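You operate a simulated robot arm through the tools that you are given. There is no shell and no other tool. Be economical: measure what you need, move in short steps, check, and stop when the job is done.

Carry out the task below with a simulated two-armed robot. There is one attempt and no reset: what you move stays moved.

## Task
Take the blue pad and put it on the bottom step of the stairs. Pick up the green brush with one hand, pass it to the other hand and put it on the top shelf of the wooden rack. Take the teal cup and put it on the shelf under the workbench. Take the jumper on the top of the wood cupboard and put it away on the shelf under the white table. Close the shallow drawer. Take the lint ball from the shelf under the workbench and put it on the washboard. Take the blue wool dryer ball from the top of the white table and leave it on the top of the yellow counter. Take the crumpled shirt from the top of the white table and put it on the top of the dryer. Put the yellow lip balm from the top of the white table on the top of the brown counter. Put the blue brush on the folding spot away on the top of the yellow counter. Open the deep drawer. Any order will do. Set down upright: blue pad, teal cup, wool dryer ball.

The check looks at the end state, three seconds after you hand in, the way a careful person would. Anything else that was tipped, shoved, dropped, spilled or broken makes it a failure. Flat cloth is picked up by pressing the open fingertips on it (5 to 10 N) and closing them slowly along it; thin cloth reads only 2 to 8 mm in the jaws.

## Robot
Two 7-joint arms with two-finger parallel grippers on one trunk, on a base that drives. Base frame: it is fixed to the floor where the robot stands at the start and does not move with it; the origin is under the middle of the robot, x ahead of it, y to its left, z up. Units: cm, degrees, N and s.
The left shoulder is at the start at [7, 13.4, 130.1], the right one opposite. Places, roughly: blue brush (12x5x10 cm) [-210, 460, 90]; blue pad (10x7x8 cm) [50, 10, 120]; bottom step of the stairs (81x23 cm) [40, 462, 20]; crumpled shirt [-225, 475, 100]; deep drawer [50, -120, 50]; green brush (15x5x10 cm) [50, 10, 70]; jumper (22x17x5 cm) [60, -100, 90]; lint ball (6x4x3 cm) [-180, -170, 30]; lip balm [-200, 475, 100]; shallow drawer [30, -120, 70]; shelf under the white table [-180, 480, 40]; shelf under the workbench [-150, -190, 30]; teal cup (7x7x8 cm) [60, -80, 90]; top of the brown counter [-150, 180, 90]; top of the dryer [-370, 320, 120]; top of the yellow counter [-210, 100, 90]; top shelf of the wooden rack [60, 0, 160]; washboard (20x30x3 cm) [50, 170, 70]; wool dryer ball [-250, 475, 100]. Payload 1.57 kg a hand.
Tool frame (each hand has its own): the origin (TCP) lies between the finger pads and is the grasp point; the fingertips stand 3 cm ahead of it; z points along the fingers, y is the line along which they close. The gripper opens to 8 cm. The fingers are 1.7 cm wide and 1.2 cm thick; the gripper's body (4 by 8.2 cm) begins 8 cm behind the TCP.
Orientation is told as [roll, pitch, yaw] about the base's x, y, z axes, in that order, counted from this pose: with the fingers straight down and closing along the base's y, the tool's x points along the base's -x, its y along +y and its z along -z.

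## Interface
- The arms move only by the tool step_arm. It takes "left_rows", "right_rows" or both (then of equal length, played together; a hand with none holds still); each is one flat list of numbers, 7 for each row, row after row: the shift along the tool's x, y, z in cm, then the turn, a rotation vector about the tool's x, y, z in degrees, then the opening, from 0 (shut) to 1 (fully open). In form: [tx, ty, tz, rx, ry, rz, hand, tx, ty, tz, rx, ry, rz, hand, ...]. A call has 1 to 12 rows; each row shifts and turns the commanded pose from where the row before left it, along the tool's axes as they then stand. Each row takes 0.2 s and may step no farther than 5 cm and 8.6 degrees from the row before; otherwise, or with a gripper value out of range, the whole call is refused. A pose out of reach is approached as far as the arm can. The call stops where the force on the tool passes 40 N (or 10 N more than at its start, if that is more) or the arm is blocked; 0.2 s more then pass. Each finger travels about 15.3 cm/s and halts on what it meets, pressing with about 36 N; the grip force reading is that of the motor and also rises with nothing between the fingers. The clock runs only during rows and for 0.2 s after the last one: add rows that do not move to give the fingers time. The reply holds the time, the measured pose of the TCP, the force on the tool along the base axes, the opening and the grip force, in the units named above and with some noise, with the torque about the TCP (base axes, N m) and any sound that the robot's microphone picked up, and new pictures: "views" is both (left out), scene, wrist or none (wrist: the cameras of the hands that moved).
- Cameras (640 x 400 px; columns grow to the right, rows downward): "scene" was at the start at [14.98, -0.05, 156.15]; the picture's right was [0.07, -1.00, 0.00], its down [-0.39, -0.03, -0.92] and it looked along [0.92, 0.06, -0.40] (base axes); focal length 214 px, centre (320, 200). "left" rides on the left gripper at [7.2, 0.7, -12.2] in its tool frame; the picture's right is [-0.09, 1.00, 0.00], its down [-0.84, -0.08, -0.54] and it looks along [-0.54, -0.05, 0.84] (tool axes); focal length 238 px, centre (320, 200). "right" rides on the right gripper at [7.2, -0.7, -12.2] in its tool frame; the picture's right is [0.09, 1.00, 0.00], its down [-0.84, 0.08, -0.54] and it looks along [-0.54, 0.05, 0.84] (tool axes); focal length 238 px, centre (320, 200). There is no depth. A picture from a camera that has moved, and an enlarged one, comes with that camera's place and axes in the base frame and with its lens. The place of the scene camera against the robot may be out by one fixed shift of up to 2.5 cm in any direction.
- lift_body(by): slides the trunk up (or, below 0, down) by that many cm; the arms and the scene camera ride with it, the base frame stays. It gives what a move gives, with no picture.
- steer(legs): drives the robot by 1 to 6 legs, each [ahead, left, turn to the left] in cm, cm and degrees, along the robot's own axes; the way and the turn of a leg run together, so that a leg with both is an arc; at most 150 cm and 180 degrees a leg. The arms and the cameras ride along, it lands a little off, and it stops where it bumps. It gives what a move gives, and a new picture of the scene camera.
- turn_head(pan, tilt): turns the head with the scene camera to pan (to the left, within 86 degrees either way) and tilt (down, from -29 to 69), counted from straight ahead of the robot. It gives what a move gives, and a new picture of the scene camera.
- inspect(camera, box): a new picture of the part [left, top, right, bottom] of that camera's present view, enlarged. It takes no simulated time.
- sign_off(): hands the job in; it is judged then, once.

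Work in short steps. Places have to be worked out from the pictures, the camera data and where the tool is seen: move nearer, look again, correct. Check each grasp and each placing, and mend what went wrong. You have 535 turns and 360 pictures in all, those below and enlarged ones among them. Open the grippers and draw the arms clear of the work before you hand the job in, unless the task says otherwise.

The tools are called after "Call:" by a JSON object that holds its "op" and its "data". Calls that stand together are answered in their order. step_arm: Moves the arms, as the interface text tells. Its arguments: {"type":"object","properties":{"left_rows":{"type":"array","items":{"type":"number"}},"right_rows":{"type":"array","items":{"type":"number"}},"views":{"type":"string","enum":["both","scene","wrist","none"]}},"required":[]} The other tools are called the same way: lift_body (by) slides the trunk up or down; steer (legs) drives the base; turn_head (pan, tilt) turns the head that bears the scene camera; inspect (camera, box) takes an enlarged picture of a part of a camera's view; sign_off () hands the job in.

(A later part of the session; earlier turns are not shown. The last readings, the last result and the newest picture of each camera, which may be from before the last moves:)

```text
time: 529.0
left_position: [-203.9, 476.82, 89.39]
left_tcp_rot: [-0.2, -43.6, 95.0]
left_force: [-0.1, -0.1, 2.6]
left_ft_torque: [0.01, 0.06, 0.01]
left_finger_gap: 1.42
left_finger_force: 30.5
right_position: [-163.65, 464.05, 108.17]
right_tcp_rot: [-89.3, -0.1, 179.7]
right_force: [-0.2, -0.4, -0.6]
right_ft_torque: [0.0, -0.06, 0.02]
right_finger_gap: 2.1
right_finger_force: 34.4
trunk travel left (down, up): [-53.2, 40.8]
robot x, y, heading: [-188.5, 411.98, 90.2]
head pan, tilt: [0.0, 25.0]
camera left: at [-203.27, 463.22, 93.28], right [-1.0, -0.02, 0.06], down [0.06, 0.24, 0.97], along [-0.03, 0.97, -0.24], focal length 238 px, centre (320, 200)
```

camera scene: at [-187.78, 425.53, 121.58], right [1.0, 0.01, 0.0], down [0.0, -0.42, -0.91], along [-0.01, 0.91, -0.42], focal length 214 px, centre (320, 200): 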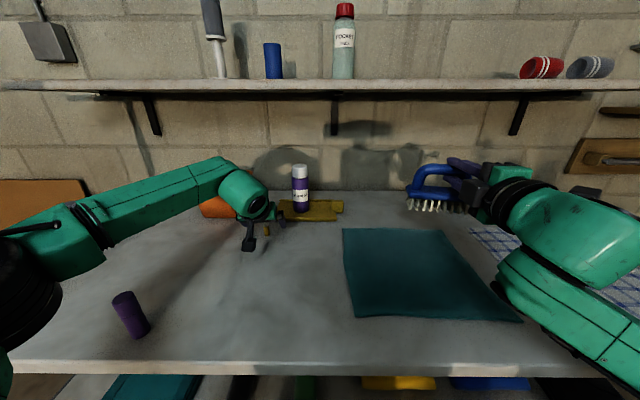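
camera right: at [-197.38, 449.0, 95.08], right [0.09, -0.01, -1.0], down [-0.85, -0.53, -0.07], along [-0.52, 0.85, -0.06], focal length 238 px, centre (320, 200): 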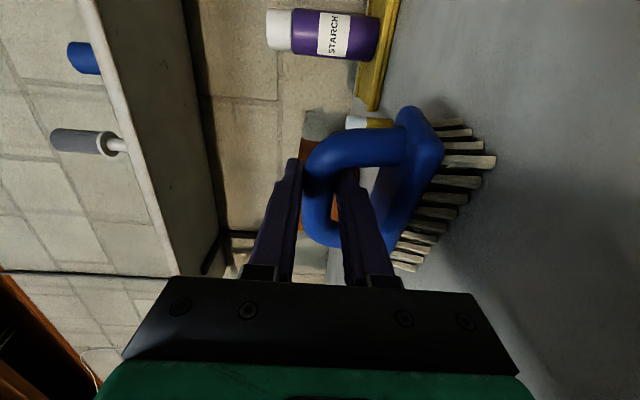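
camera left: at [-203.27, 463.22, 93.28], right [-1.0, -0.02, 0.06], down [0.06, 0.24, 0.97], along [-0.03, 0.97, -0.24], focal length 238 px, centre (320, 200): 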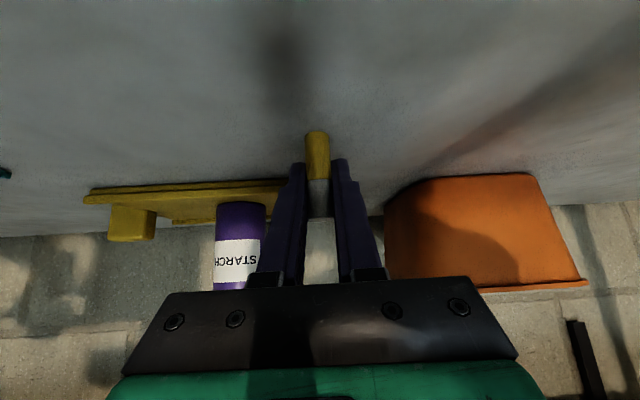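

Balm gripped. Raise 20 cm and take the known route to the east side of the island, then face west toward the brown counter.

Call:
{"op": "lift_body", "data": {"by": 20}}

Call:
{"op": "steer", "data": {"legs": [[-46, 0, 0], [0, -128, 0], [-150, 0, 0], [-34, 0, 0], [0, 0, 90]]}}

```text
time: 531.1
left_position: [-203.79, 476.74, 109.34]
left_tcp_rot: [-0.1, -43.6, 95.0]
left_force: [-0.4, 0.1, -1.2]
left_ft_torque: [-0.01, 0.03, 0.01]
left_finger_gap: 1.43
left_finger_force: 30.9
right_position: [-163.62, 464.14, 128.09]
right_tcp_rot: [-89.3, 0.0, 179.7]
right_force: [-0.4, -0.2, -1.7]
right_ft_torque: [-0.03, -0.01, 0.01]
right_finger_gap: 2.1
right_finger_force: 34.1
trunk travel left (down, up): [-73.2, 20.8]
robot x, y, heading: [-188.6, 412.18, 90.6]
head pan, tilt: [0.0, 25.0]
```

```text
time: 552.6
left_position: [-125.88, 167.13, 109.29]
left_tcp_rot: [-0.1, -43.5, -176.3]
left_force: [-0.5, 0.2, 0.3]
left_ft_torque: [-0.01, -0.04, -0.04]
left_finger_gap: 1.38
left_finger_force: 29.9
right_position: [-112.32, 206.92, 128.2]
right_tcp_rot: [-89.4, 0.1, -91.7]
right_force: [0.4, -0.3, -1.4]
right_ft_torque: [0.02, -0.06, 0.02]
right_finger_gap: 2.1
right_finger_force: 34.3
trunk travel left (down, up): [-73.2, 20.8]
robot x, y, heading: [-60.98, 180.82, 178.9]
head pan, tilt: [0.0, 25.0]
camera scene: at [-74.16, 180.35, 141.57], right [0.02, 1.0, 0.0], down [0.42, -0.01, -0.91], along [-0.91, 0.02, -0.42], focal length 214 px, centre (320, 200)
```

scene: 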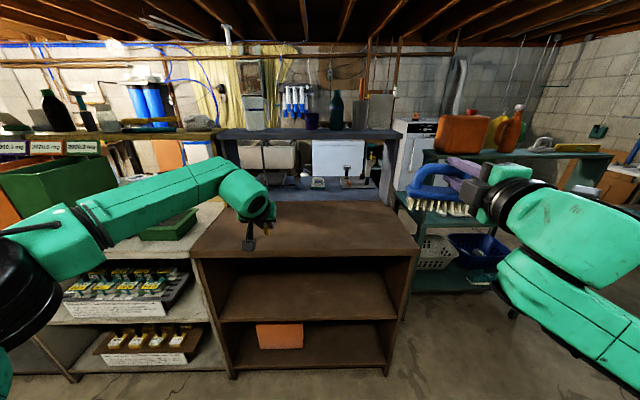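

The brown counter's top is empty, right ahead. I drive 34 cm so the balm is over it, lower 20 cm, and check.

Call:
{"op": "steer", "data": {"legs": [[34, 0, 0]]}}

Call:
{"op": "lift_body", "data": {"by": -20}}

Call:
{"op": "inspect", "data": {"camera": "left", "box": [0, 0, 640, 400]}}

```text
time: 554.8
left_position: [-159.82, 167.52, 109.47]
left_tcp_rot: [-0.2, -43.7, -176.3]
left_force: [0.0, 0.5, 0.3]
left_ft_torque: [0.01, 0.0, 0.02]
left_finger_gap: 1.39
left_finger_force: 29.8
right_position: [-146.24, 207.44, 128.27]
right_tcp_rot: [-89.5, 0.0, -91.6]
right_force: [0.2, -0.2, -1.5]
right_ft_torque: [0.05, -0.03, -0.02]
right_finger_gap: 2.09
right_finger_force: 33.9
trunk travel left (down, up): [-73.2, 20.8]
robot x, y, heading: [-94.65, 181.3, 178.9]
head pan, tilt: [0.0, 25.0]
camera scene: at [-108.2, 180.91, 141.59], right [0.02, 1.0, 0.0], down [0.42, -0.01, -0.91], along [-0.91, 0.01, -0.42], focal length 214 px, centre (320, 200)
```

scene: 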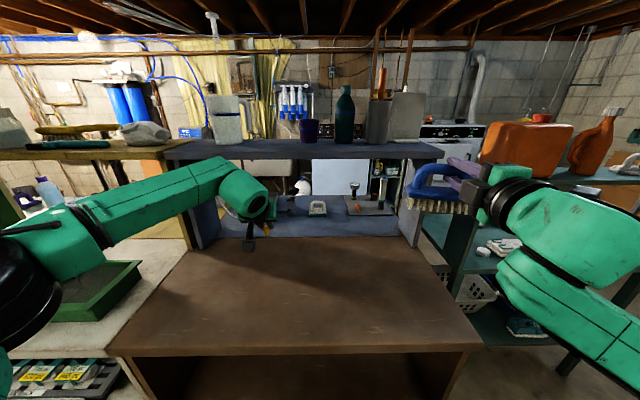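

```text
time: 556.6
left_position: [-160.12, 167.74, 92.71]
left_tcp_rot: [-1.1, -45.2, -175.9]
left_force: [8.1, 0.9, 14.6]
left_ft_torque: [-0.02, -0.28, 0.05]
left_finger_gap: 1.41
left_finger_force: 30.2
right_position: [-146.2, 207.29, 110.15]
right_tcp_rot: [-89.5, 0.0, -91.6]
right_force: [-0.8, -0.1, -1.0]
right_ft_torque: [0.02, 0.03, 0.01]
right_finger_gap: 2.08
right_finger_force: 34.3
trunk travel left (down, up): [-55.1, 38.9]
robot x, y, heading: [-94.65, 181.46, 179.1]
head pan, tilt: [0.0, 25.0]
stopped: the force on the tool passed its limit (the readings are from after the stop); the commanded pose is now the measured one
```

```text
1.00 times, centred on (320, 200) of left
camera zoom: at [-146.23, 167.9, 96.22], right [0.0, -1.0, 0.05], down [-0.21, 0.05, 0.98], along [-0.98, -0.01, -0.21], focal length 238 px, centre (320, 200)
```

zoom: 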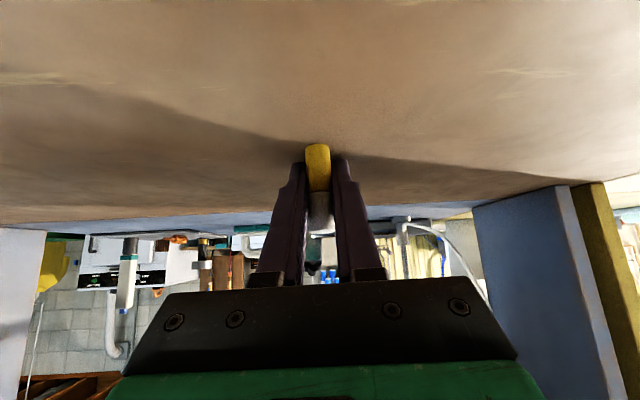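

Contact: the balm stands on the brown top (z≈89). Ease 0.5 cm, open, and withdraw along the fingers.

Call:
{"op": "lift_body", "data": {"by": 0.6}}

Call:
{"op": "step_arm", "data": {"left_rows": [0, 0, 0, 0, 0, 0, 0.3, 0, 0, 0, 0, 0, 0, 0.6, 0, 0, 0, 0, 0, 0, 0.6, 0, 0, -3, 0, 0, 0, 0.6, 0, 0, -4, 0, 0, 0, 0.6, 0, 0, -4, 0, 0, 0, 0.6], "views": "wrist"}}

```text
time: 557.1
left_position: [-160.05, 167.66, 92.8]
left_tcp_rot: [-0.8, -44.7, -176.1]
left_force: [0.3, -0.7, 0.6]
left_ft_torque: [-0.02, -0.02, 0.02]
left_finger_gap: 1.39
left_finger_force: 30.7
right_position: [-146.41, 207.35, 110.56]
right_tcp_rot: [-89.3, 0.0, -91.6]
right_force: [0.7, -0.1, -1.1]
right_ft_torque: [0.0, -0.03, -0.01]
right_finger_gap: 2.1
right_finger_force: 34.5
trunk travel left (down, up): [-55.7, 38.3]
robot x, y, heading: [-94.77, 181.4, 178.9]
head pan, tilt: [0.0, 25.0]
```

```text
time: 558.5
left_position: [-152.73, 167.91, 100.93]
left_tcp_rot: [-0.7, -44.8, -175.9]
left_force: [-0.7, 0.0, -0.1]
left_ft_torque: [0.02, 0.02, -0.01]
left_finger_gap: 4.79
left_finger_force: 0.1
right_position: [-146.38, 207.35, 110.66]
right_tcp_rot: [-89.4, 0.0, -91.7]
right_force: [-1.1, -0.2, -0.1]
right_ft_torque: [0.0, -0.02, -0.03]
right_finger_gap: 2.07
right_finger_force: 34.0
trunk travel left (down, up): [-55.7, 38.3]
robot x, y, heading: [-94.88, 181.63, 179.4]
head pan, tilt: [0.0, 25.0]
camera left: at [-139.03, 168.24, 104.5], right [0.0, -1.0, 0.06], down [-0.21, 0.05, 0.98], along [-0.98, -0.01, -0.21], focal length 238 px, centre (320, 200)
```

left: 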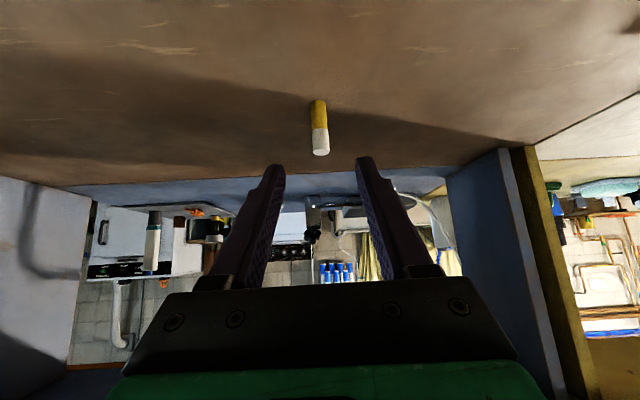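

Balm stands on the brown counter. Next the blue pad with the left hand (right keeps the brush). I back off, turn to heading about -30 near the rack, and make the left hand horizontal and rolled for the pad's arch.

Call:
{"op": "steer", "data": {"legs": [[-35, 0, 0], [0, 0, -178], [0, -130, 0], [0, 0, -30]]}}

Call:
{"op": "lift_body", "data": {"by": 14}}

Call:
{"op": "step_arm", "data": {"left_rows": [0, 0, -2, 0, -8.5, 0, 0.45, 0, 0, -2, 0, -8.5, 0, 0.45, 0, 0, -2, 0, -8.5, 0, 0.45, 0, 0, -2, 0, -8.5, 0, 0.45, 0, 0, 0, 0, -8.5, 0, 0.45, 0, 0, 0, 0, -2.7, 8, 0.45, 0, 0, 0, 0, 0, 8.5, 0.45, 0, 0, 0, 0, 0, 8.5, 0.45, 0, 0, 0, 0, 0, 8.5, 0.45, 0, 0, 0, 0, 0, 8.5, 0.45, 0, 0, 0, 0, 0, 8.5, 0.45, 0, 0, 0, 0, 0, 8.5, 0.45], "views": "none"}}

Call:
{"op": "step_arm", "data": {"left_rows": [0, 0, 0, 0, 0, 8.5, 0.45, 0, 0, 0, 0, 0, 8.5, 0.45, 0, 0, 0, 0, 0, 8.5, 0.45, 0, 0, 0, 0, 0, 5.5, 0.45], "views": "both"}}

```text
time: 575.3
left_position: [13.96, 46.96, 100.92]
left_tcp_rot: [-0.8, -44.8, -17.2]
left_force: [0.0, 0.6, 0.5]
left_ft_torque: [0.01, 0.04, 0.01]
left_finger_gap: 4.81
left_finger_force: 0.1
right_position: [-6.3, 12.84, 110.63]
right_tcp_rot: [-89.2, 0.0, 67.1]
right_force: [-1.1, -0.5, -1.6]
right_ft_torque: [-0.01, 0.04, 0.01]
right_finger_gap: 2.07
right_finger_force: 34.9
trunk travel left (down, up): [-55.7, 38.3]
robot x, y, heading: [-45.19, 55.46, -22.1]
head pan, tilt: [0.0, 25.0]
camera scene: at [-31.16, 49.6, 124.09], right [-0.38, -0.93, 0.0], down [-0.39, 0.16, -0.91], along [0.84, -0.34, -0.42], focal length 214 px, centre (320, 200)
```

scene: 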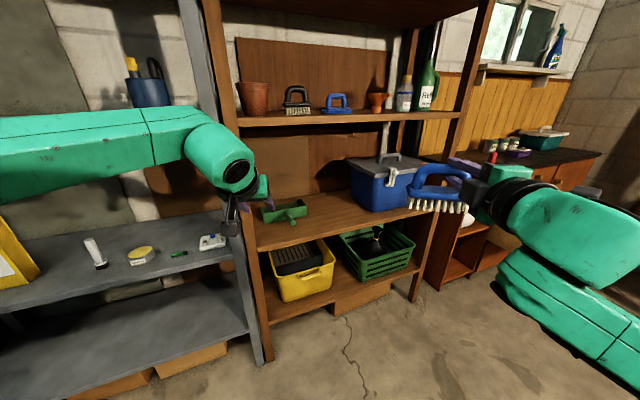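

```text
time: 577.0
left_position: [13.86, 47.06, 114.76]
left_tcp_rot: [-0.7, -44.8, -17.2]
left_force: [0.2, -0.3, -0.2]
left_ft_torque: [0.0, -0.04, -0.02]
left_finger_gap: 4.79
left_finger_force: 0.1
right_position: [-6.34, 12.73, 124.65]
right_tcp_rot: [-89.3, -0.1, 67.0]
right_force: [0.5, 0.9, -1.1]
right_ft_torque: [0.01, 0.05, 0.01]
right_finger_gap: 2.12
right_finger_force: 34.4
trunk travel left (down, up): [-69.7, 24.3]
robot x, y, heading: [-45.33, 55.64, -22.3]
head pan, tilt: [0.0, 25.0]
```

```text
time: 579.6
left_position: [7.57, 49.16, 118.96]
left_tcp_rot: [90.0, -31.5, -107.9]
left_force: [-1.1, 0.4, -1.0]
left_ft_torque: [0.02, 0.01, 0.0]
left_finger_gap: 3.58
left_finger_force: 0.1
right_position: [-6.43, 12.67, 124.71]
right_tcp_rot: [-89.3, 0.0, 67.1]
right_force: [0.3, -0.4, -0.8]
right_ft_torque: [0.0, 0.04, -0.01]
right_finger_gap: 2.06
right_finger_force: 34.5
trunk travel left (down, up): [-69.7, 24.3]
robot x, y, heading: [-44.86, 55.48, -22.3]
head pan, tilt: [0.0, 25.0]
```

```text
time: 580.6
left_position: [7.53, 49.08, 119.13]
left_tcp_rot: [90.0, -0.5, -108.0]
left_force: [-0.2, 0.0, -0.2]
left_ft_torque: [0.02, -0.01, 0.0]
left_finger_gap: 3.6
left_finger_force: 0.0
right_position: [-6.34, 12.79, 124.67]
right_tcp_rot: [-89.3, 0.0, 67.2]
right_force: [-0.2, 0.2, -1.9]
right_ft_torque: [-0.03, 0.04, 0.03]
right_finger_gap: 2.08
right_finger_force: 34.7
trunk travel left (down, up): [-69.7, 24.3]
robot x, y, heading: [-44.89, 55.57, -22.1]
head pan, tilt: [0.0, 25.0]
camera scene: at [-31.16, 49.6, 138.09], right [-0.38, -0.93, 0.0], down [-0.39, 0.16, -0.91], along [0.84, -0.34, -0.42], focal length 214 px, centre (320, 200)
camera left: at [-1.86, 59.78, 119.81], right [-0.03, -0.08, 1.0], down [-0.77, -0.63, -0.07], along [0.63, -0.77, -0.05], focal length 238 px, centre (320, 200)
```

scene: 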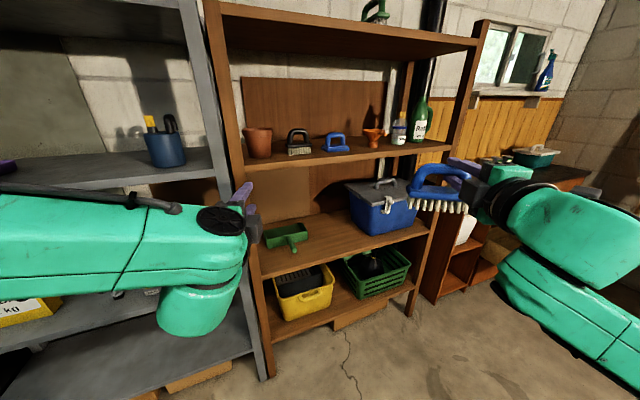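
left: 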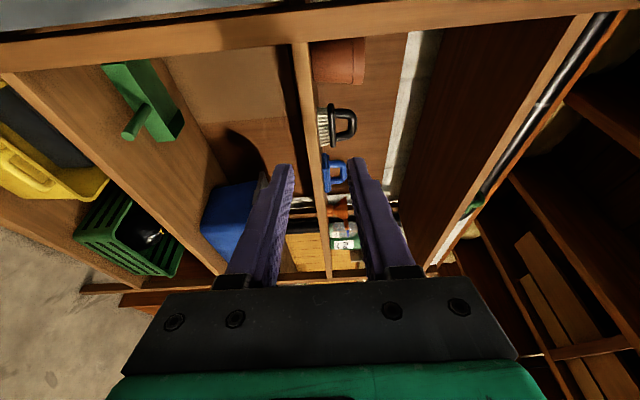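

Pad seen with its bar at z≈124. I raise 4.8 and drive so the left hand faces the pad, about 15 cm short.

Call:
{"op": "lift_body", "data": {"by": 4.6}}

Call:
{"op": "steer", "data": {"legs": [[0, -20.5, 0], [32, 0, 0]]}}

Call:
{"op": "inspect", "data": {"camera": "left", "box": [0, 0, 640, 400]}}

```text
time: 581.5
left_position: [7.59, 49.03, 123.8]
left_tcp_rot: [90.0, -0.6, -107.9]
left_force: [-0.7, 0.0, 0.4]
left_ft_torque: [0.02, 0.02, -0.01]
left_finger_gap: 3.6
left_finger_force: 0.1
right_position: [-6.38, 12.77, 129.27]
right_tcp_rot: [-89.3, 0.0, 67.2]
right_force: [0.5, 0.6, -1.1]
right_ft_torque: [-0.01, 0.02, 0.01]
right_finger_gap: 2.09
right_finger_force: 34.2
trunk travel left (down, up): [-74.3, 19.7]
robot x, y, heading: [-45.29, 55.89, -22.3]
head pan, tilt: [0.0, 25.0]
```

```text
time: 584.8
left_position: [29.07, 17.85, 123.81]
left_tcp_rot: [90.1, -0.6, -108.4]
left_force: [-0.7, 0.8, -0.5]
left_ft_torque: [0.02, 0.01, 0.02]
left_finger_gap: 3.62
left_finger_force: 0.0
right_position: [14.7, -18.41, 129.36]
right_tcp_rot: [-89.4, 0.0, 66.6]
right_force: [0.4, 0.5, -1.1]
right_ft_torque: [0.01, 0.04, -0.02]
right_finger_gap: 2.1
right_finger_force: 34.3
trunk travel left (down, up): [-74.3, 19.7]
robot x, y, heading: [-23.81, 24.47, -22.8]
head pan, tilt: [0.0, 25.0]
camera scene: at [-9.69, 18.76, 142.71], right [-0.39, -0.92, 0.0], down [-0.39, 0.16, -0.91], along [0.84, -0.35, -0.42], focal length 214 px, centre (320, 200)
```

scene: 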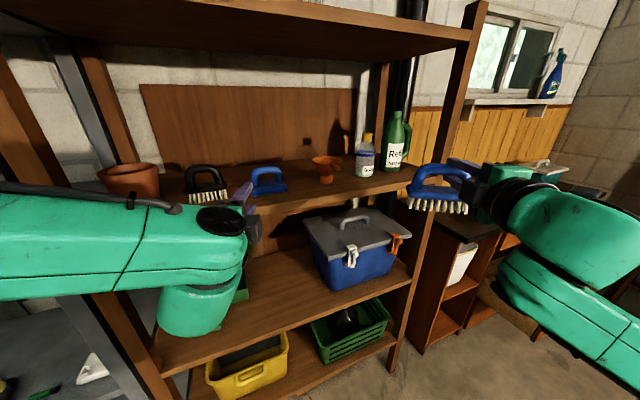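

```text
1.00 times, centred on (320, 200) of left
camera zoom: at [19.73, 28.61, 124.43], right [-0.03, -0.08, 1.0], down [-0.78, -0.62, -0.07], along [0.62, -0.78, -0.04], focal length 238 px, centre (320, 200)
```

zoom: 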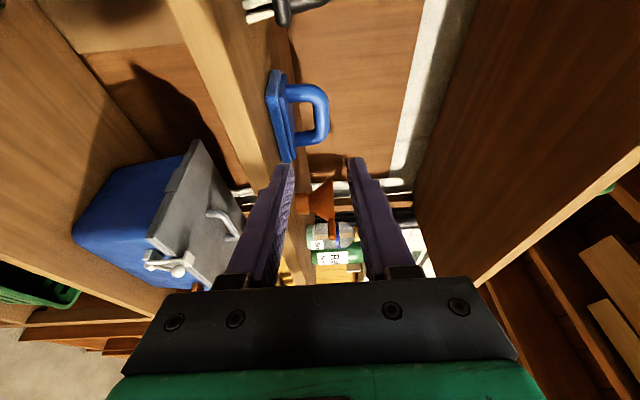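

Bar at (46.7,11.9,124.1); I'm aligned laterally. Raise 0.3 and drive 12 along the hand's direction, then recheck.

Call:
{"op": "lift_body", "data": {"by": 0.3}}

Call:
{"op": "steer", "data": {"legs": [[12, 0.9, 0]]}}

Call:
{"op": "inspect", "data": {"camera": "left", "box": [0, 0, 640, 400]}}

```text
time: 585.3
left_position: [28.98, 17.93, 124.08]
left_tcp_rot: [89.9, -0.6, -108.5]
left_force: [-1.0, 0.4, 0.5]
left_ft_torque: [0.03, 0.02, 0.01]
left_finger_gap: 3.59
left_finger_force: 0.0
right_position: [14.68, -18.26, 129.5]
right_tcp_rot: [-89.4, -0.1, 66.5]
right_force: [-0.5, -0.3, -1.2]
right_ft_torque: [0.0, 0.02, 0.02]
right_finger_gap: 2.12
right_finger_force: 34.6
trunk travel left (down, up): [-74.6, 19.4]
robot x, y, heading: [-23.43, 25.1, -22.6]
head pan, tilt: [0.0, 25.0]
```

```text
time: 586.5
left_position: [40.22, 14.03, 124.19]
left_tcp_rot: [90.0, -0.6, -108.7]
left_force: [-0.4, 0.5, -0.9]
left_ft_torque: [-0.04, -0.01, 0.01]
left_finger_gap: 3.61
left_finger_force: 0.1
right_position: [25.91, -22.18, 129.65]
right_tcp_rot: [-89.4, 0.0, 66.4]
right_force: [-0.1, -0.4, -0.7]
right_ft_torque: [-0.04, 0.03, 0.01]
right_finger_gap: 2.08
right_finger_force: 34.8
trunk travel left (down, up): [-74.6, 19.4]
robot x, y, heading: [-11.88, 20.88, -23.0]
head pan, tilt: [0.0, 25.0]
camera scene: at [1.59, 14.95, 143.02], right [-0.39, -0.92, 0.0], down [-0.39, 0.16, -0.91], along [0.84, -0.35, -0.42], focal length 214 px, centre (320, 200)
```

scene: 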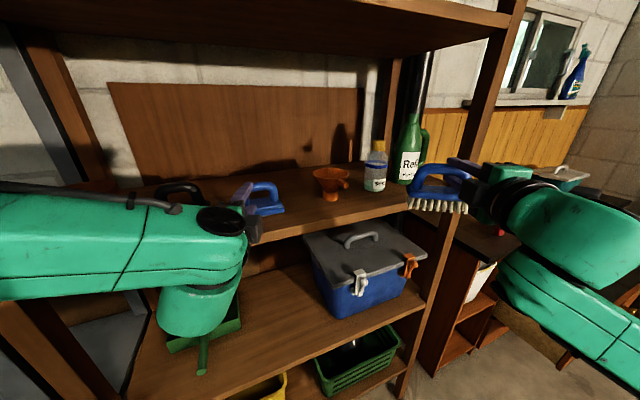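

```text
1.00 times, centred on (320, 200) of left
camera zoom: at [31.02, 24.77, 124.75], right [-0.03, -0.08, 1.0], down [-0.78, -0.62, -0.07], along [0.62, -0.78, -0.04], focal length 238 px, centre (320, 200)
```

zoom: 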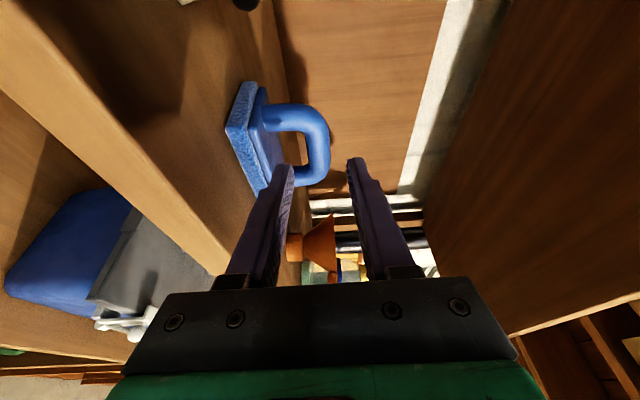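

Aligned: bar is 6.9 cm ahead on axis and at the right height. I extend the arm 6.7 cm and check.

Call:
{"op": "step_arm", "data": {"left_rows": [0, 0, 2.3, 0, 0, 0, 0.45, 0, 0, 2.3, 0, 0, 0, 0.45, 0, 0, 2.1, 0, 0, 0, 0.45], "views": "wrist"}}

```text
time: 587.3
left_position: [47.13, 11.75, 123.89]
left_tcp_rot: [89.9, -0.5, -108.6]
left_force: [1.0, -0.2, 0.1]
left_ft_torque: [0.0, -0.04, 0.0]
left_finger_gap: 3.61
left_finger_force: 0.1
right_position: [26.28, -22.35, 129.47]
right_tcp_rot: [-89.1, 0.1, 66.5]
right_force: [-0.1, -0.8, -0.6]
right_ft_torque: [0.03, 0.05, -0.01]
right_finger_gap: 2.08
right_finger_force: 33.7
trunk travel left (down, up): [-74.6, 19.4]
robot x, y, heading: [-12.04, 21.3, -23.2]
head pan, tilt: [0.0, 25.0]
camera left: at [37.9, 22.59, 124.48], right [-0.03, -0.08, 1.0], down [-0.78, -0.62, -0.07], along [0.62, -0.78, -0.05], focal length 238 px, centre (320, 200)
```

left: 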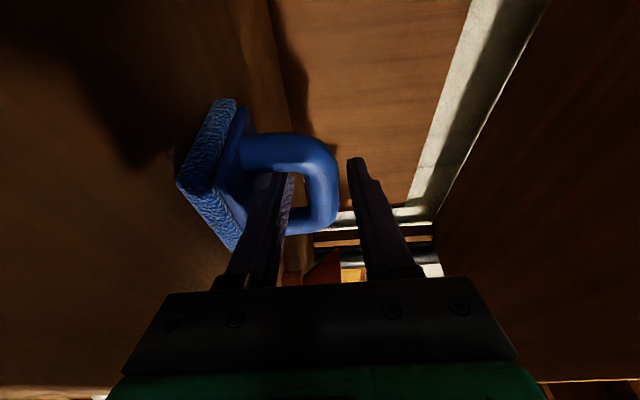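

The bar is between the fingers with the lower one through the arch. Close, then lift 5 cm.

Call:
{"op": "step_arm", "data": {"left_rows": [0, 0, 0, 0, 0, 0, 0.2, 0, 0, 0, 0, 0, 0, 0, 0, 0, 0, 0, 0, 0, 0], "views": "none"}}

Call:
{"op": "lift_body", "data": {"by": 5}}

Call:
{"op": "steer", "data": {"legs": [[-40, 0, 0]]}}

```text
time: 588.1
left_position: [47.07, 11.82, 123.9]
left_tcp_rot: [90.1, -0.5, -108.6]
left_force: [0.4, 0.0, 1.9]
left_ft_torque: [0.14, 0.01, 0.01]
left_finger_gap: 1.97
left_finger_force: 33.6
right_position: [26.14, -22.18, 129.61]
right_tcp_rot: [-89.2, 0.0, 66.5]
right_force: [-0.8, 0.4, -1.6]
right_ft_torque: [0.0, 0.03, -0.01]
right_finger_gap: 2.06
right_finger_force: 34.2
trunk travel left (down, up): [-74.6, 19.4]
robot x, y, heading: [-11.98, 21.02, -22.7]
head pan, tilt: [0.0, 25.0]
```

```text
time: 589.1
left_position: [47.12, 11.76, 129.01]
left_tcp_rot: [90.0, -0.6, -108.6]
left_force: [0.5, 0.2, -1.7]
left_ft_torque: [0.01, 0.02, 0.01]
left_finger_gap: 1.96
left_finger_force: 33.5
right_position: [26.19, -22.26, 134.6]
right_tcp_rot: [-89.3, -0.1, 66.5]
right_force: [0.1, -0.3, -2.1]
right_ft_torque: [0.0, 0.04, 0.0]
right_finger_gap: 2.08
right_finger_force: 34.6
trunk travel left (down, up): [-79.6, 14.4]
robot x, y, heading: [-12.02, 21.2, -23.1]
head pan, tilt: [0.0, 25.0]
```

```text
time: 591.5
left_position: [11.16, 26.98, 128.8]
left_tcp_rot: [90.0, -0.5, -108.7]
left_force: [-0.6, 0.6, -0.5]
left_ft_torque: [-0.01, 0.03, -0.01]
left_finger_gap: 1.98
left_finger_force: 34.1
right_position: [-9.71, -7.09, 134.5]
right_tcp_rot: [-89.2, 0.0, 66.4]
right_force: [1.4, -0.4, -2.1]
right_ft_torque: [0.03, 0.02, -0.01]
right_finger_gap: 2.09
right_finger_force: 34.6
trunk travel left (down, up): [-79.6, 14.4]
robot x, y, heading: [-48.22, 36.14, -22.8]
head pan, tilt: [0.0, 25.0]
camera scene: at [-34.04, 29.99, 147.97], right [-0.39, -0.92, 0.0], down [-0.39, 0.17, -0.91], along [0.83, -0.35, -0.42], focal length 214 px, centre (320, 200)
```

scene: 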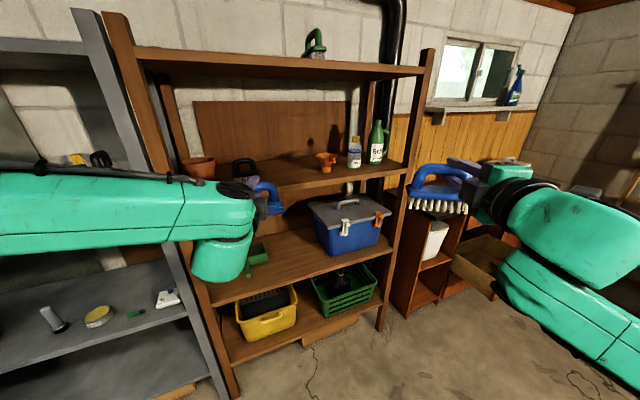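

Pad held by its bar. Now to the stairs: drive north along the clear lane and turn toward the far right corner.

Call:
{"op": "steer", "data": {"legs": [[-8, 0, 0], [0, 0, 113], [150, 0, 0], [150, 0, 0], [0, 0, -42]]}}

```text
time: 613.2
left_position: [-19.6, 388.18, 128.89]
left_tcp_rot: [90.0, -0.6, -40.4]
left_force: [0.2, -1.2, 0.3]
left_ft_torque: [0.01, 0.0, 0.01]
left_finger_gap: 1.98
left_finger_force: 34.1
right_position: [4.32, 356.2, 134.56]
right_tcp_rot: [-89.3, 0.0, 134.6]
right_force: [0.4, -0.3, -1.3]
right_ft_torque: [0.0, 0.04, -0.02]
right_finger_gap: 2.08
right_finger_force: 33.4
trunk travel left (down, up): [-79.6, 14.4]
robot x, y, heading: [-50.48, 336.96, 45.1]
head pan, tilt: [0.0, 25.0]
camera scene: at [-39.39, 346.31, 147.99], right [0.71, -0.7, 0.0], down [-0.3, -0.3, -0.91], along [0.64, 0.64, -0.42], focal length 214 px, centre (320, 200)
```

scene: 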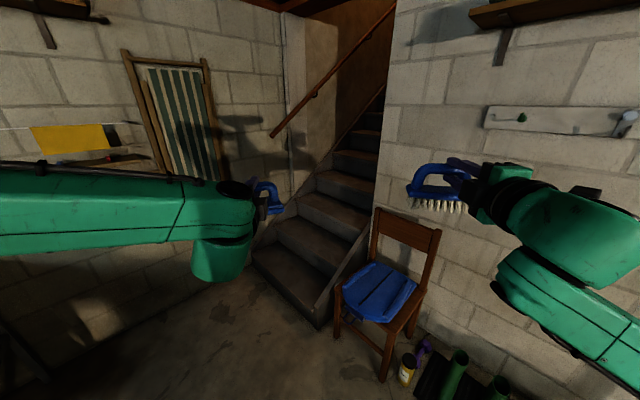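

Stairs rise toward +x; the bottom step spans y≈421–503 at x≈28–51. I face +x at y≈434, lower the trunk, and bring the left hand down.

Call:
{"op": "steer", "data": {"legs": [[0, 0, -45], [0, 97, 0]]}}

Call:
{"op": "lift_body", "data": {"by": -40}}

Call:
{"op": "lift_body", "data": {"by": -39}}

Call:
{"op": "step_arm", "data": {"left_rows": [0, -3, 1, 0, 0, 0, 0, 0, -3, 1, 0, 0, 0, 0, 0, -3, 1, 0, 0, 0, 0, 0, -3, 0, 0, 0, 0, 0], "views": "scene"}}

```text
time: 620.4
left_position: [10.02, 447.42, 128.85]
left_tcp_rot: [90.1, -0.5, -87.2]
left_force: [0.7, -0.1, -0.7]
left_ft_torque: [-0.01, -0.01, -0.03]
left_finger_gap: 1.96
left_finger_force: 33.6
right_position: [3.11, 408.16, 134.53]
right_tcp_rot: [-89.3, -0.1, 87.7]
right_force: [-0.5, 0.2, -2.1]
right_ft_torque: [-0.03, 0.0, 0.0]
right_finger_gap: 2.07
right_finger_force: 34.8
trunk travel left (down, up): [-79.6, 14.4]
robot x, y, heading: [-48.26, 434.82, -1.4]
head pan, tilt: [0.0, 25.0]
camera scene: at [-33.37, 433.52, 147.99], right [-0.03, -1.0, 0.0], down [-0.42, 0.01, -0.91], along [0.91, -0.02, -0.42], focal length 214 px, centre (320, 200)
```

scene: 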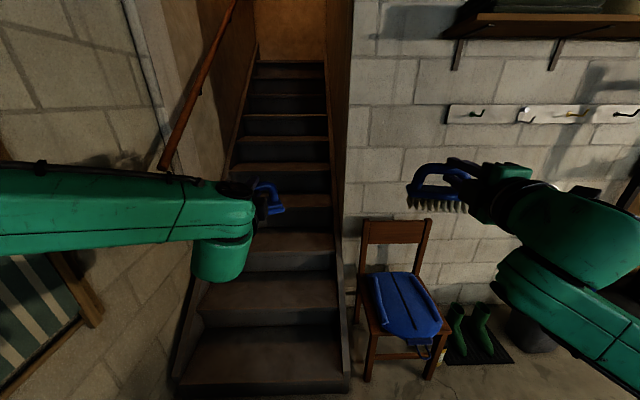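

```text
time: 624.2
left_position: [10.02, 447.57, 89.0]
left_tcp_rot: [90.0, -0.5, -87.3]
left_force: [-0.5, 0.1, -0.7]
left_ft_torque: [-0.02, 0.03, 0.01]
left_finger_gap: 2.0
left_finger_force: 33.7
right_position: [3.05, 408.23, 94.52]
right_tcp_rot: [-89.3, 0.0, 87.8]
right_force: [-0.3, 0.1, -0.8]
right_ft_torque: [-0.03, 0.03, -0.01]
right_finger_gap: 2.1
right_finger_force: 34.0
trunk travel left (down, up): [-39.6, 54.4]
robot x, y, heading: [-48.55, 434.53, -1.6]
head pan, tilt: [0.0, 25.0]
```

```text
time: 627.9
left_position: [10.04, 447.55, 50.01]
left_tcp_rot: [90.0, -0.6, -87.3]
left_force: [0.3, -0.2, -0.4]
left_ft_torque: [0.03, 0.0, -0.01]
left_finger_gap: 1.96
left_finger_force: 33.5
right_position: [3.01, 408.2, 55.57]
right_tcp_rot: [-89.3, 0.0, 87.9]
right_force: [-0.3, -1.1, -1.4]
right_ft_torque: [-0.01, 0.02, 0.0]
right_finger_gap: 2.1
right_finger_force: 34.3
trunk travel left (down, up): [-0.6, 93.4]
robot x, y, heading: [-48.53, 434.77, -1.7]
head pan, tilt: [0.0, 25.0]
```

```text
time: 628.9
left_position: [12.54, 447.57, 39.55]
left_tcp_rot: [89.4, -0.6, -87.1]
left_force: [-1.1, 0.0, -0.1]
left_ft_torque: [0.0, -0.01, 0.02]
left_finger_gap: 1.97
left_finger_force: 34.0
left hand out of reach, approached as far as the arm can: row 4
right_position: [2.92, 408.23, 55.57]
right_tcp_rot: [-89.3, 0.1, 87.8]
right_force: [-0.3, 0.9, -1.2]
right_ft_torque: [0.03, 0.01, 0.01]
right_finger_gap: 2.09
right_finger_force: 34.8
trunk travel left (down, up): [-0.6, 93.4]
robot x, y, heading: [-48.61, 434.62, -1.6]
head pan, tilt: [0.0, 25.0]
camera scene: at [-33.4, 433.61, 68.99], right [-0.03, -1.0, 0.0], down [-0.42, 0.01, -0.91], along [0.91, -0.02, -0.42], focal length 214 px, centre (320, 200)
```

scene: 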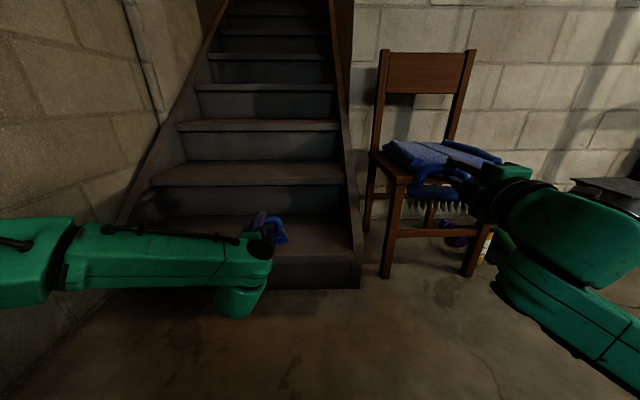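

Limit reached at z≈39.6; the step top is at about z≈16. I tilt the hand 32° downward (the pad can level itself about its round bar) and lower further.

Call:
{"op": "step_arm", "data": {"left_rows": [0, 0, 1, 8, 0, 0, 0, 0, 0, 1, 8, 0, 0, 0, 0, 0, 1, 8, 0, 0, 0, 0, 0, 1, 8, 0, 0, 0, 0, -3, 1.9, 0, 0, 0, 0, 0, -3, 1.9, 0, 0, 0, 0, 0, -3, 1.9, 0, 0, 0, 0], "views": "none"}}

```text
time: 630.5
left_position: [9.87, 450.11, 21.88]
left_tcp_rot: [58.0, -0.6, -87.3]
left_force: [0.8, -0.4, -1.1]
left_ft_torque: [-0.06, 0.0, -0.05]
left_finger_gap: 1.98
left_finger_force: 33.7
left hand out of reach, approached as far as the arm can: row 3, 4
right_position: [2.96, 408.11, 55.6]
right_tcp_rot: [-89.3, -0.1, 87.8]
right_force: [0.0, 0.1, -0.6]
right_ft_torque: [-0.03, 0.06, 0.0]
right_finger_gap: 2.08
right_finger_force: 34.1
trunk travel left (down, up): [-0.6, 93.4]
robot x, y, heading: [-48.69, 434.49, -1.7]
head pan, tilt: [0.0, 25.0]
```

Now z≈22. I raise the trunk 10, drive 30 ahead over the step, then lower onto it.

Call:
{"op": "lift_body", "data": {"by": 11}}

Call:
{"op": "steer", "data": {"legs": [[29, 0, 1.5]]}}

Call:
{"op": "lift_body", "data": {"by": -4}}

Call:
{"op": "inspect", "data": {"camera": "left", "box": [0, 0, 640, 400]}}

```text
time: 632.0
left_position: [9.83, 450.13, 32.89]
left_tcp_rot: [58.0, -0.6, -87.3]
left_force: [-0.8, -1.0, -0.2]
left_ft_torque: [0.01, 0.0, 0.06]
left_finger_gap: 1.97
left_finger_force: 33.5
right_position: [2.91, 408.25, 66.51]
right_tcp_rot: [-89.3, -0.1, 87.8]
right_force: [0.1, 0.0, -1.0]
right_ft_torque: [-0.04, 0.04, 0.01]
right_finger_gap: 2.11
right_finger_force: 33.9
trunk travel left (down, up): [-11.6, 82.4]
robot x, y, heading: [-48.46, 434.85, -1.5]
head pan, tilt: [0.0, 25.0]
```

```text
time: 633.9
left_position: [38.07, 451.26, 32.93]
left_tcp_rot: [57.9, -0.6, -85.7]
left_force: [-0.1, -0.1, -1.1]
left_ft_torque: [0.0, -0.03, 0.01]
left_finger_gap: 1.99
left_finger_force: 34.0
right_position: [32.32, 409.34, 66.51]
right_tcp_rot: [-89.3, 0.0, 89.4]
right_force: [-0.3, 0.9, -0.3]
right_ft_torque: [-0.03, 0.06, 0.0]
right_finger_gap: 2.08
right_finger_force: 34.3
trunk travel left (down, up): [-11.6, 82.4]
robot x, y, heading: [-19.24, 434.29, 0.1]
head pan, tilt: [0.0, 25.0]
camera scene: at [-4.73, 433.63, 79.99], right [0.0, -1.0, 0.0], down [-0.42, 0.0, -0.91], along [0.91, 0.0, -0.42], focal length 214 px, centre (320, 200)
```

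scene: 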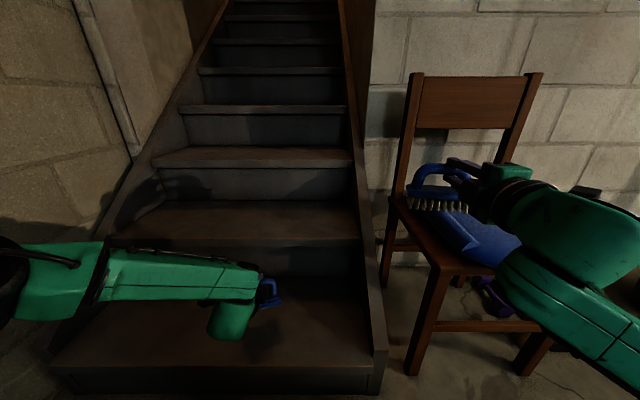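

```text
time: 634.8
left_position: [38.19, 451.31, 28.89]
left_tcp_rot: [58.0, -0.6, -85.8]
left_force: [0.0, 0.0, -0.7]
left_ft_torque: [0.01, 0.01, 0.03]
left_finger_gap: 1.97
left_finger_force: 33.5
right_position: [32.38, 409.29, 62.6]
right_tcp_rot: [-89.4, 0.0, 89.4]
right_force: [0.6, -0.2, -1.6]
right_ft_torque: [0.0, 0.04, 0.01]
right_finger_gap: 2.11
right_finger_force: 33.5
trunk travel left (down, up): [-7.6, 86.4]
robot x, y, heading: [-19.77, 434.66, -0.0]
head pan, tilt: [0.0, 25.0]
```

```text
1.00 times, centred on (320, 200) of left
camera zoom: at [27.62, 457.88, 35.89], right [0.53, -0.04, 0.85], down [-0.44, -0.87, 0.23], along [0.73, -0.49, -0.48], focal length 238 px, centre (320, 200)
```

zoom: 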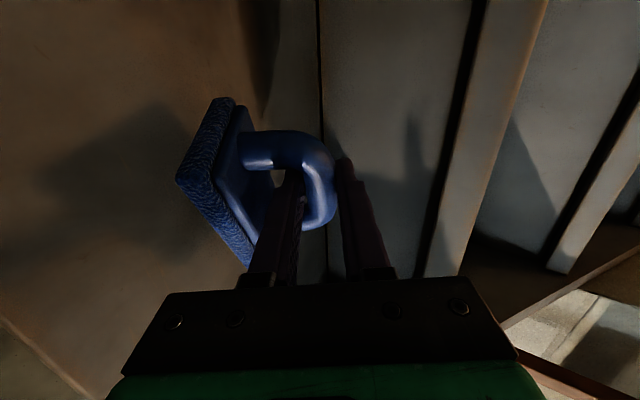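

Pad is over the middle of the step. I shift 3 cm left to keep the brush clear of the chair, then lower in small steps until it settles flat.

Call:
{"op": "steer", "data": {"legs": [[0, 3.5, 0]]}}

Call:
{"op": "lift_body", "data": {"by": -3}}

Call:
{"op": "lift_body", "data": {"by": -1.5}}

Call:
{"op": "lift_body", "data": {"by": -1}}

```text
time: 635.6
left_position: [38.12, 454.98, 28.94]
left_tcp_rot: [58.0, -0.7, -85.6]
left_force: [-0.5, -0.6, -0.3]
left_ft_torque: [0.0, -0.01, -0.02]
left_finger_gap: 1.96
left_finger_force: 33.8
right_position: [32.41, 412.76, 62.48]
right_tcp_rot: [-89.2, 0.0, 89.3]
right_force: [0.9, 0.0, -1.0]
right_ft_torque: [-0.02, 0.04, 0.02]
right_finger_gap: 2.1
right_finger_force: 34.0
trunk travel left (down, up): [-7.6, 86.4]
robot x, y, heading: [-19.5, 437.53, 0.2]
head pan, tilt: [0.0, 25.0]
camera scene: at [-4.74, 437.13, 75.99], right [0.0, -1.0, 0.0], down [-0.42, 0.0, -0.91], along [0.91, 0.0, -0.42], focal length 214 px, centre (320, 200)
```

scene: 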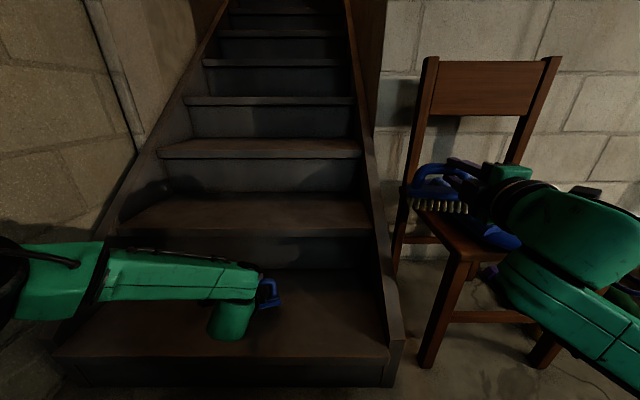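

```text
time: 636.5
left_position: [38.69, 455.12, 26.95]
left_tcp_rot: [59.6, -0.7, -85.2]
left_force: [3.0, 0.9, 13.2]
left_ft_torque: [-0.55, -0.55, 0.12]
left_finger_gap: 1.98
left_finger_force: 33.4
right_position: [32.32, 412.7, 59.53]
right_tcp_rot: [-89.3, -0.1, 89.5]
right_force: [0.1, -0.1, -0.7]
right_ft_torque: [-0.02, 0.02, -0.01]
right_finger_gap: 2.09
right_finger_force: 34.2
trunk travel left (down, up): [-4.6, 89.4]
robot x, y, heading: [-19.85, 438.0, -0.1]
head pan, tilt: [0.0, 25.0]
stopped: the force on the tool passed its limit (the readings are from after the stop); the commanded pose is now the measured one
```

```text
time: 636.9
left_position: [39.12, 455.36, 26.76]
left_tcp_rot: [60.6, -0.7, -84.7]
left_force: [4.4, 0.5, 13.4]
left_ft_torque: [-0.65, -0.63, 0.29]
left_finger_gap: 2.01
left_finger_force: 33.9
right_position: [32.17, 412.95, 58.69]
right_tcp_rot: [-89.3, 0.1, 89.5]
right_force: [0.9, 1.1, -1.0]
right_ft_torque: [-0.04, 0.0, -0.03]
right_finger_gap: 2.09
right_finger_force: 34.6
trunk travel left (down, up): [-3.7, 90.3]
robot x, y, heading: [-19.77, 438.19, 0.2]
head pan, tilt: [0.0, 25.0]
stopped: the force on the tool passed its limit (the readings are from after the stop); the commanded pose is now the measured one
```

```text
time: 637.5
left_position: [38.97, 455.49, 25.94]
left_tcp_rot: [60.7, -0.5, -84.6]
left_force: [8.7, 7.5, 30.0]
left_ft_torque: [-0.6, -0.63, 0.32]
left_finger_gap: 2.25
left_finger_force: 34.9
right_position: [32.2, 412.88, 57.94]
right_tcp_rot: [-89.5, 0.1, 89.4]
right_force: [0.5, -0.2, -1.6]
right_ft_torque: [-0.02, 0.02, -0.01]
right_finger_gap: 2.1
right_finger_force: 33.6
trunk travel left (down, up): [-2.7, 91.3]
robot x, y, heading: [-19.6, 437.7, 0.1]
head pan, tilt: [0.0, 25.0]
```

By height it should now be flat (step z≈19.7). Check through the wrist camera.

Call:
{"op": "inspect", "data": {"camera": "left", "box": [0, 0, 640, 400]}}

```text
1.00 times, centred on (320, 200) of left
camera zoom: at [28.09, 461.82, 32.37], right [0.49, -0.04, 0.87], down [-0.43, -0.88, 0.21], along [0.76, -0.47, -0.45], focal length 238 px, centre (320, 200)
```

zoom: 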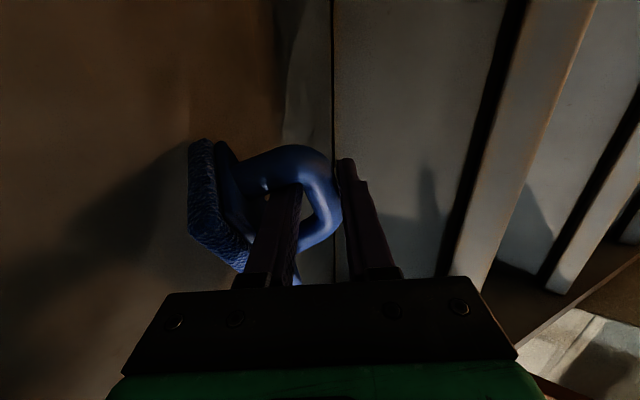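

It stands nearly flat. Open slightly, and withdraw along the finger axis so the inner finger slides straight out of the arch.

Call:
{"op": "step_arm", "data": {"left_rows": [0, 0, 0, 0, 0, 0, 0.36, 0, 0, 0, 0, 0, 0, 0.44, 0, 0, 0, 0, 0, 0, 0.44, 0, 0, -1.5, 0, 0, 0, 0.44, 0, 0, -2, 0, 0, 0, 0.44, 0, 0, -3, 0, 0, 0, 0.44, 0, 0, -3, 0, 0, 0, 0.44], "views": "wrist"}}

```text
time: 639.1
left_position: [30.7, 454.67, 29.98]
left_tcp_rot: [59.8, -0.6, -84.7]
left_force: [0.2, 0.0, 1.3]
left_ft_torque: [0.0, 0.0, 0.03]
left_finger_gap: 3.53
left_finger_force: 0.0
right_position: [32.38, 413.01, 57.58]
right_tcp_rot: [-89.2, -0.1, 89.5]
right_force: [0.6, 0.0, -1.5]
right_ft_torque: [-0.05, 0.01, -0.02]
right_finger_gap: 2.09
right_finger_force: 33.8
trunk travel left (down, up): [-2.7, 91.3]
robot x, y, heading: [-20.1, 437.52, 0.1]
head pan, tilt: [0.0, 25.0]
camera left: at [19.8, 461.07, 36.57], right [0.5, -0.04, 0.86], down [-0.43, -0.88, 0.21], along [0.75, -0.48, -0.46], focal length 238 px, centre (320, 200)
```

left: 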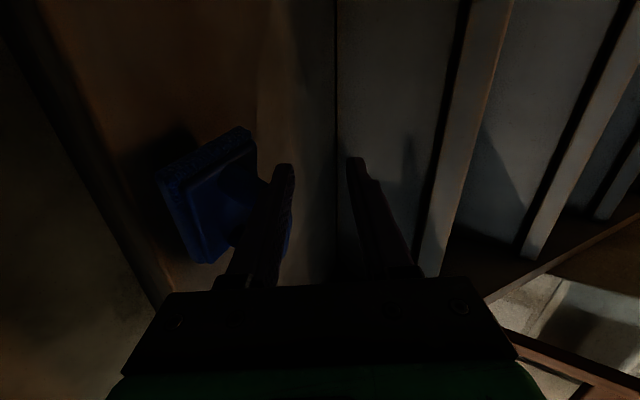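

I back off and inspect the pad with the scene camera.

Call:
{"op": "steer", "data": {"legs": [[-22, 0, 0]]}}

Call:
{"op": "inspect", "data": {"camera": "scene", "box": [200, 200, 360, 300]}}

```text
time: 640.8
left_position: [8.84, 454.57, 29.95]
left_tcp_rot: [59.9, -0.6, -84.8]
left_force: [0.0, -0.3, 0.4]
left_ft_torque: [0.02, 0.06, -0.01]
left_finger_gap: 3.51
left_finger_force: 0.0
right_position: [10.41, 412.65, 57.62]
right_tcp_rot: [-89.2, 0.0, 89.4]
right_force: [-0.9, -0.6, -1.8]
right_ft_torque: [0.0, 0.04, -0.02]
right_finger_gap: 2.08
right_finger_force: 34.3
trunk travel left (down, up): [-2.7, 91.3]
robot x, y, heading: [-41.52, 437.85, -0.0]
head pan, tilt: [0.0, 25.0]
camera scene: at [-26.71, 437.13, 71.08], right [0.0, -1.0, 0.0], down [-0.42, 0.0, -0.91], along [0.91, 0.0, -0.42], focal length 214 px, centre (320, 200)
```

scene: 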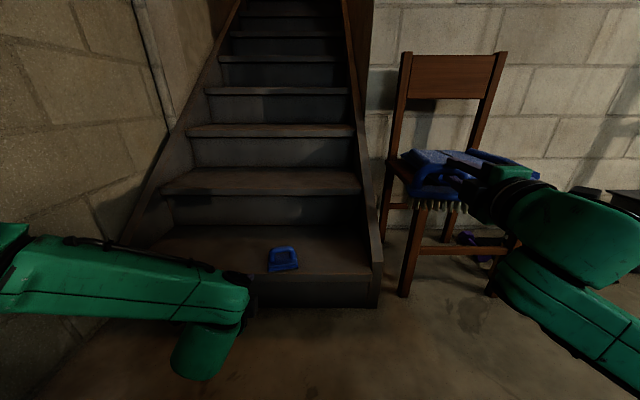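

```text
4.00 times, centred on (280, 250) of scene
camera zoom: at [-26.71, 437.13, 71.08], right [0.0, -1.0, 0.0], down [-0.42, 0.0, -0.91], along [0.91, 0.0, -0.42], focal length 858 px, centre (480, 0)
```

zoom: 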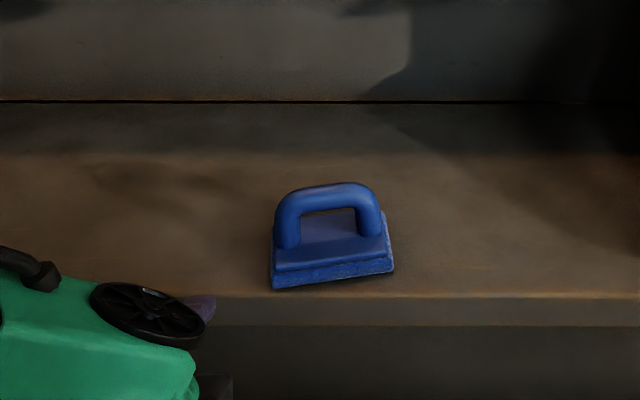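

The pad stands upright on the bottom step. I raise the trunk and fold the left arm back to a neutral vertical pose.

Call:
{"op": "lift_body", "data": {"by": 40}}

Call:
{"op": "lift_body", "data": {"by": 30}}

Call:
{"op": "step_arm", "data": {"left_rows": [0, 2, 0, -8, 0, 0, 0.5, 0, 3, 0, -8, 0, 0, 0.5, 0, 3, 0, -8, 0, 0, 0.5, 0, 3, 0, -7, 0, 0, 0.5, 0, 0, 0, 0, 0, -8.5, 0.5, 0, 0, 0, 0, 0, -8.5, 0.5, 0, 0, 0, 0, 0, -8.5, 0.5, 0, 0, 0, 0, 0, -8.5, 0.5, 0, 0, 0, 0, 0, -8.5, 0.5, 0, 0, 0, 0, 0, -8.5, 0.5, 0, 0, 0, 0, 0, -8.5, 0.5, 0, 0, 0, 0, 0, -8.5, 0.5], "views": "none"}}

Call:
{"op": "step_arm", "data": {"left_rows": [0, 0, 0, 0, 0, -8.5, 0.5, 0, 0, 0, 0, 0, -8.5, 0.5, 0, 0, 0, 0, 0, -4, 0.5, 0, 0, -2, 0, 8.5, 0, 0.5, 0, 0, -2, 0, 8.5, 0, 0.5, 0, 0, -2, 0, 8.5, 0, 0.5, 0, 0, -2, 0, 8.5, 0, 0.5, 0, 0, -2, 0, 8.5, 0, 0.5, 0, 0, 0, 0, 8.5, 0, 0.5, 0, 0, 0, 0, 8.5, 0, 0.5], "views": "none"}}

```text
time: 644.6
left_position: [8.85, 454.46, 69.92]
left_tcp_rot: [59.9, -0.6, -84.7]
left_force: [0.2, -0.6, 0.9]
left_ft_torque: [0.0, 0.01, -0.03]
left_finger_gap: 3.52
left_finger_force: 0.0
right_position: [10.36, 412.87, 97.58]
right_tcp_rot: [-89.2, 0.0, 89.5]
right_force: [0.4, 0.1, -1.9]
right_ft_torque: [-0.01, 0.03, 0.02]
right_finger_gap: 2.1
right_finger_force: 34.2
trunk travel left (down, up): [-42.7, 51.3]
robot x, y, heading: [-41.73, 437.95, 0.1]
head pan, tilt: [0.0, 25.0]
```

```text
time: 647.6
left_position: [8.84, 454.61, 99.96]
left_tcp_rot: [59.9, -0.5, -84.9]
left_force: [0.1, 0.2, 0.3]
left_ft_torque: [0.01, 0.02, 0.02]
left_finger_gap: 3.51
left_finger_force: 0.1
right_position: [10.45, 412.84, 127.66]
right_tcp_rot: [-89.3, 0.1, 89.4]
right_force: [-0.9, -0.1, -2.2]
right_ft_torque: [0.0, 0.01, -0.01]
right_finger_gap: 2.07
right_finger_force: 34.3
trunk travel left (down, up): [-72.7, 21.3]
robot x, y, heading: [-41.48, 437.64, -0.1]
head pan, tilt: [0.0, 25.0]
```

```text
time: 650.2
left_position: [11.32, 456.8, 112.05]
left_tcp_rot: [92.0, -68.9, -86.3]
left_force: [0.6, 0.2, 0.1]
left_ft_torque: [0.0, -0.01, 0.01]
left_finger_gap: 3.98
left_finger_force: 0.1
left hand out of reach, approached as far as the arm can: row 4
right_position: [10.52, 412.65, 127.63]
right_tcp_rot: [-89.1, 0.1, 89.6]
right_force: [0.2, -0.7, -0.7]
right_ft_torque: [0.01, 0.0, -0.01]
right_finger_gap: 2.08
right_finger_force: 34.3
trunk travel left (down, up): [-72.7, 21.3]
robot x, y, heading: [-41.73, 438.02, -0.3]
head pan, tilt: [0.0, 25.0]
```

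```text
time: 652.4
left_position: [2.01, 456.08, 114.63]
left_tcp_rot: [0.5, -31.1, 4.9]
left_force: [-0.3, -0.3, 0.1]
left_ft_torque: [-0.03, 0.01, 0.01]
left_finger_gap: 3.98
left_finger_force: 0.0
right_position: [10.46, 412.81, 127.62]
right_tcp_rot: [-89.2, 0.1, 89.5]
right_force: [-0.5, 0.0, -1.9]
right_ft_torque: [-0.02, 0.06, -0.02]
right_finger_gap: 2.09
right_finger_force: 33.8
trunk travel left (down, up): [-72.7, 21.3]
robot x, y, heading: [-41.73, 438.01, 0.1]
head pan, tilt: [0.0, 25.0]
```

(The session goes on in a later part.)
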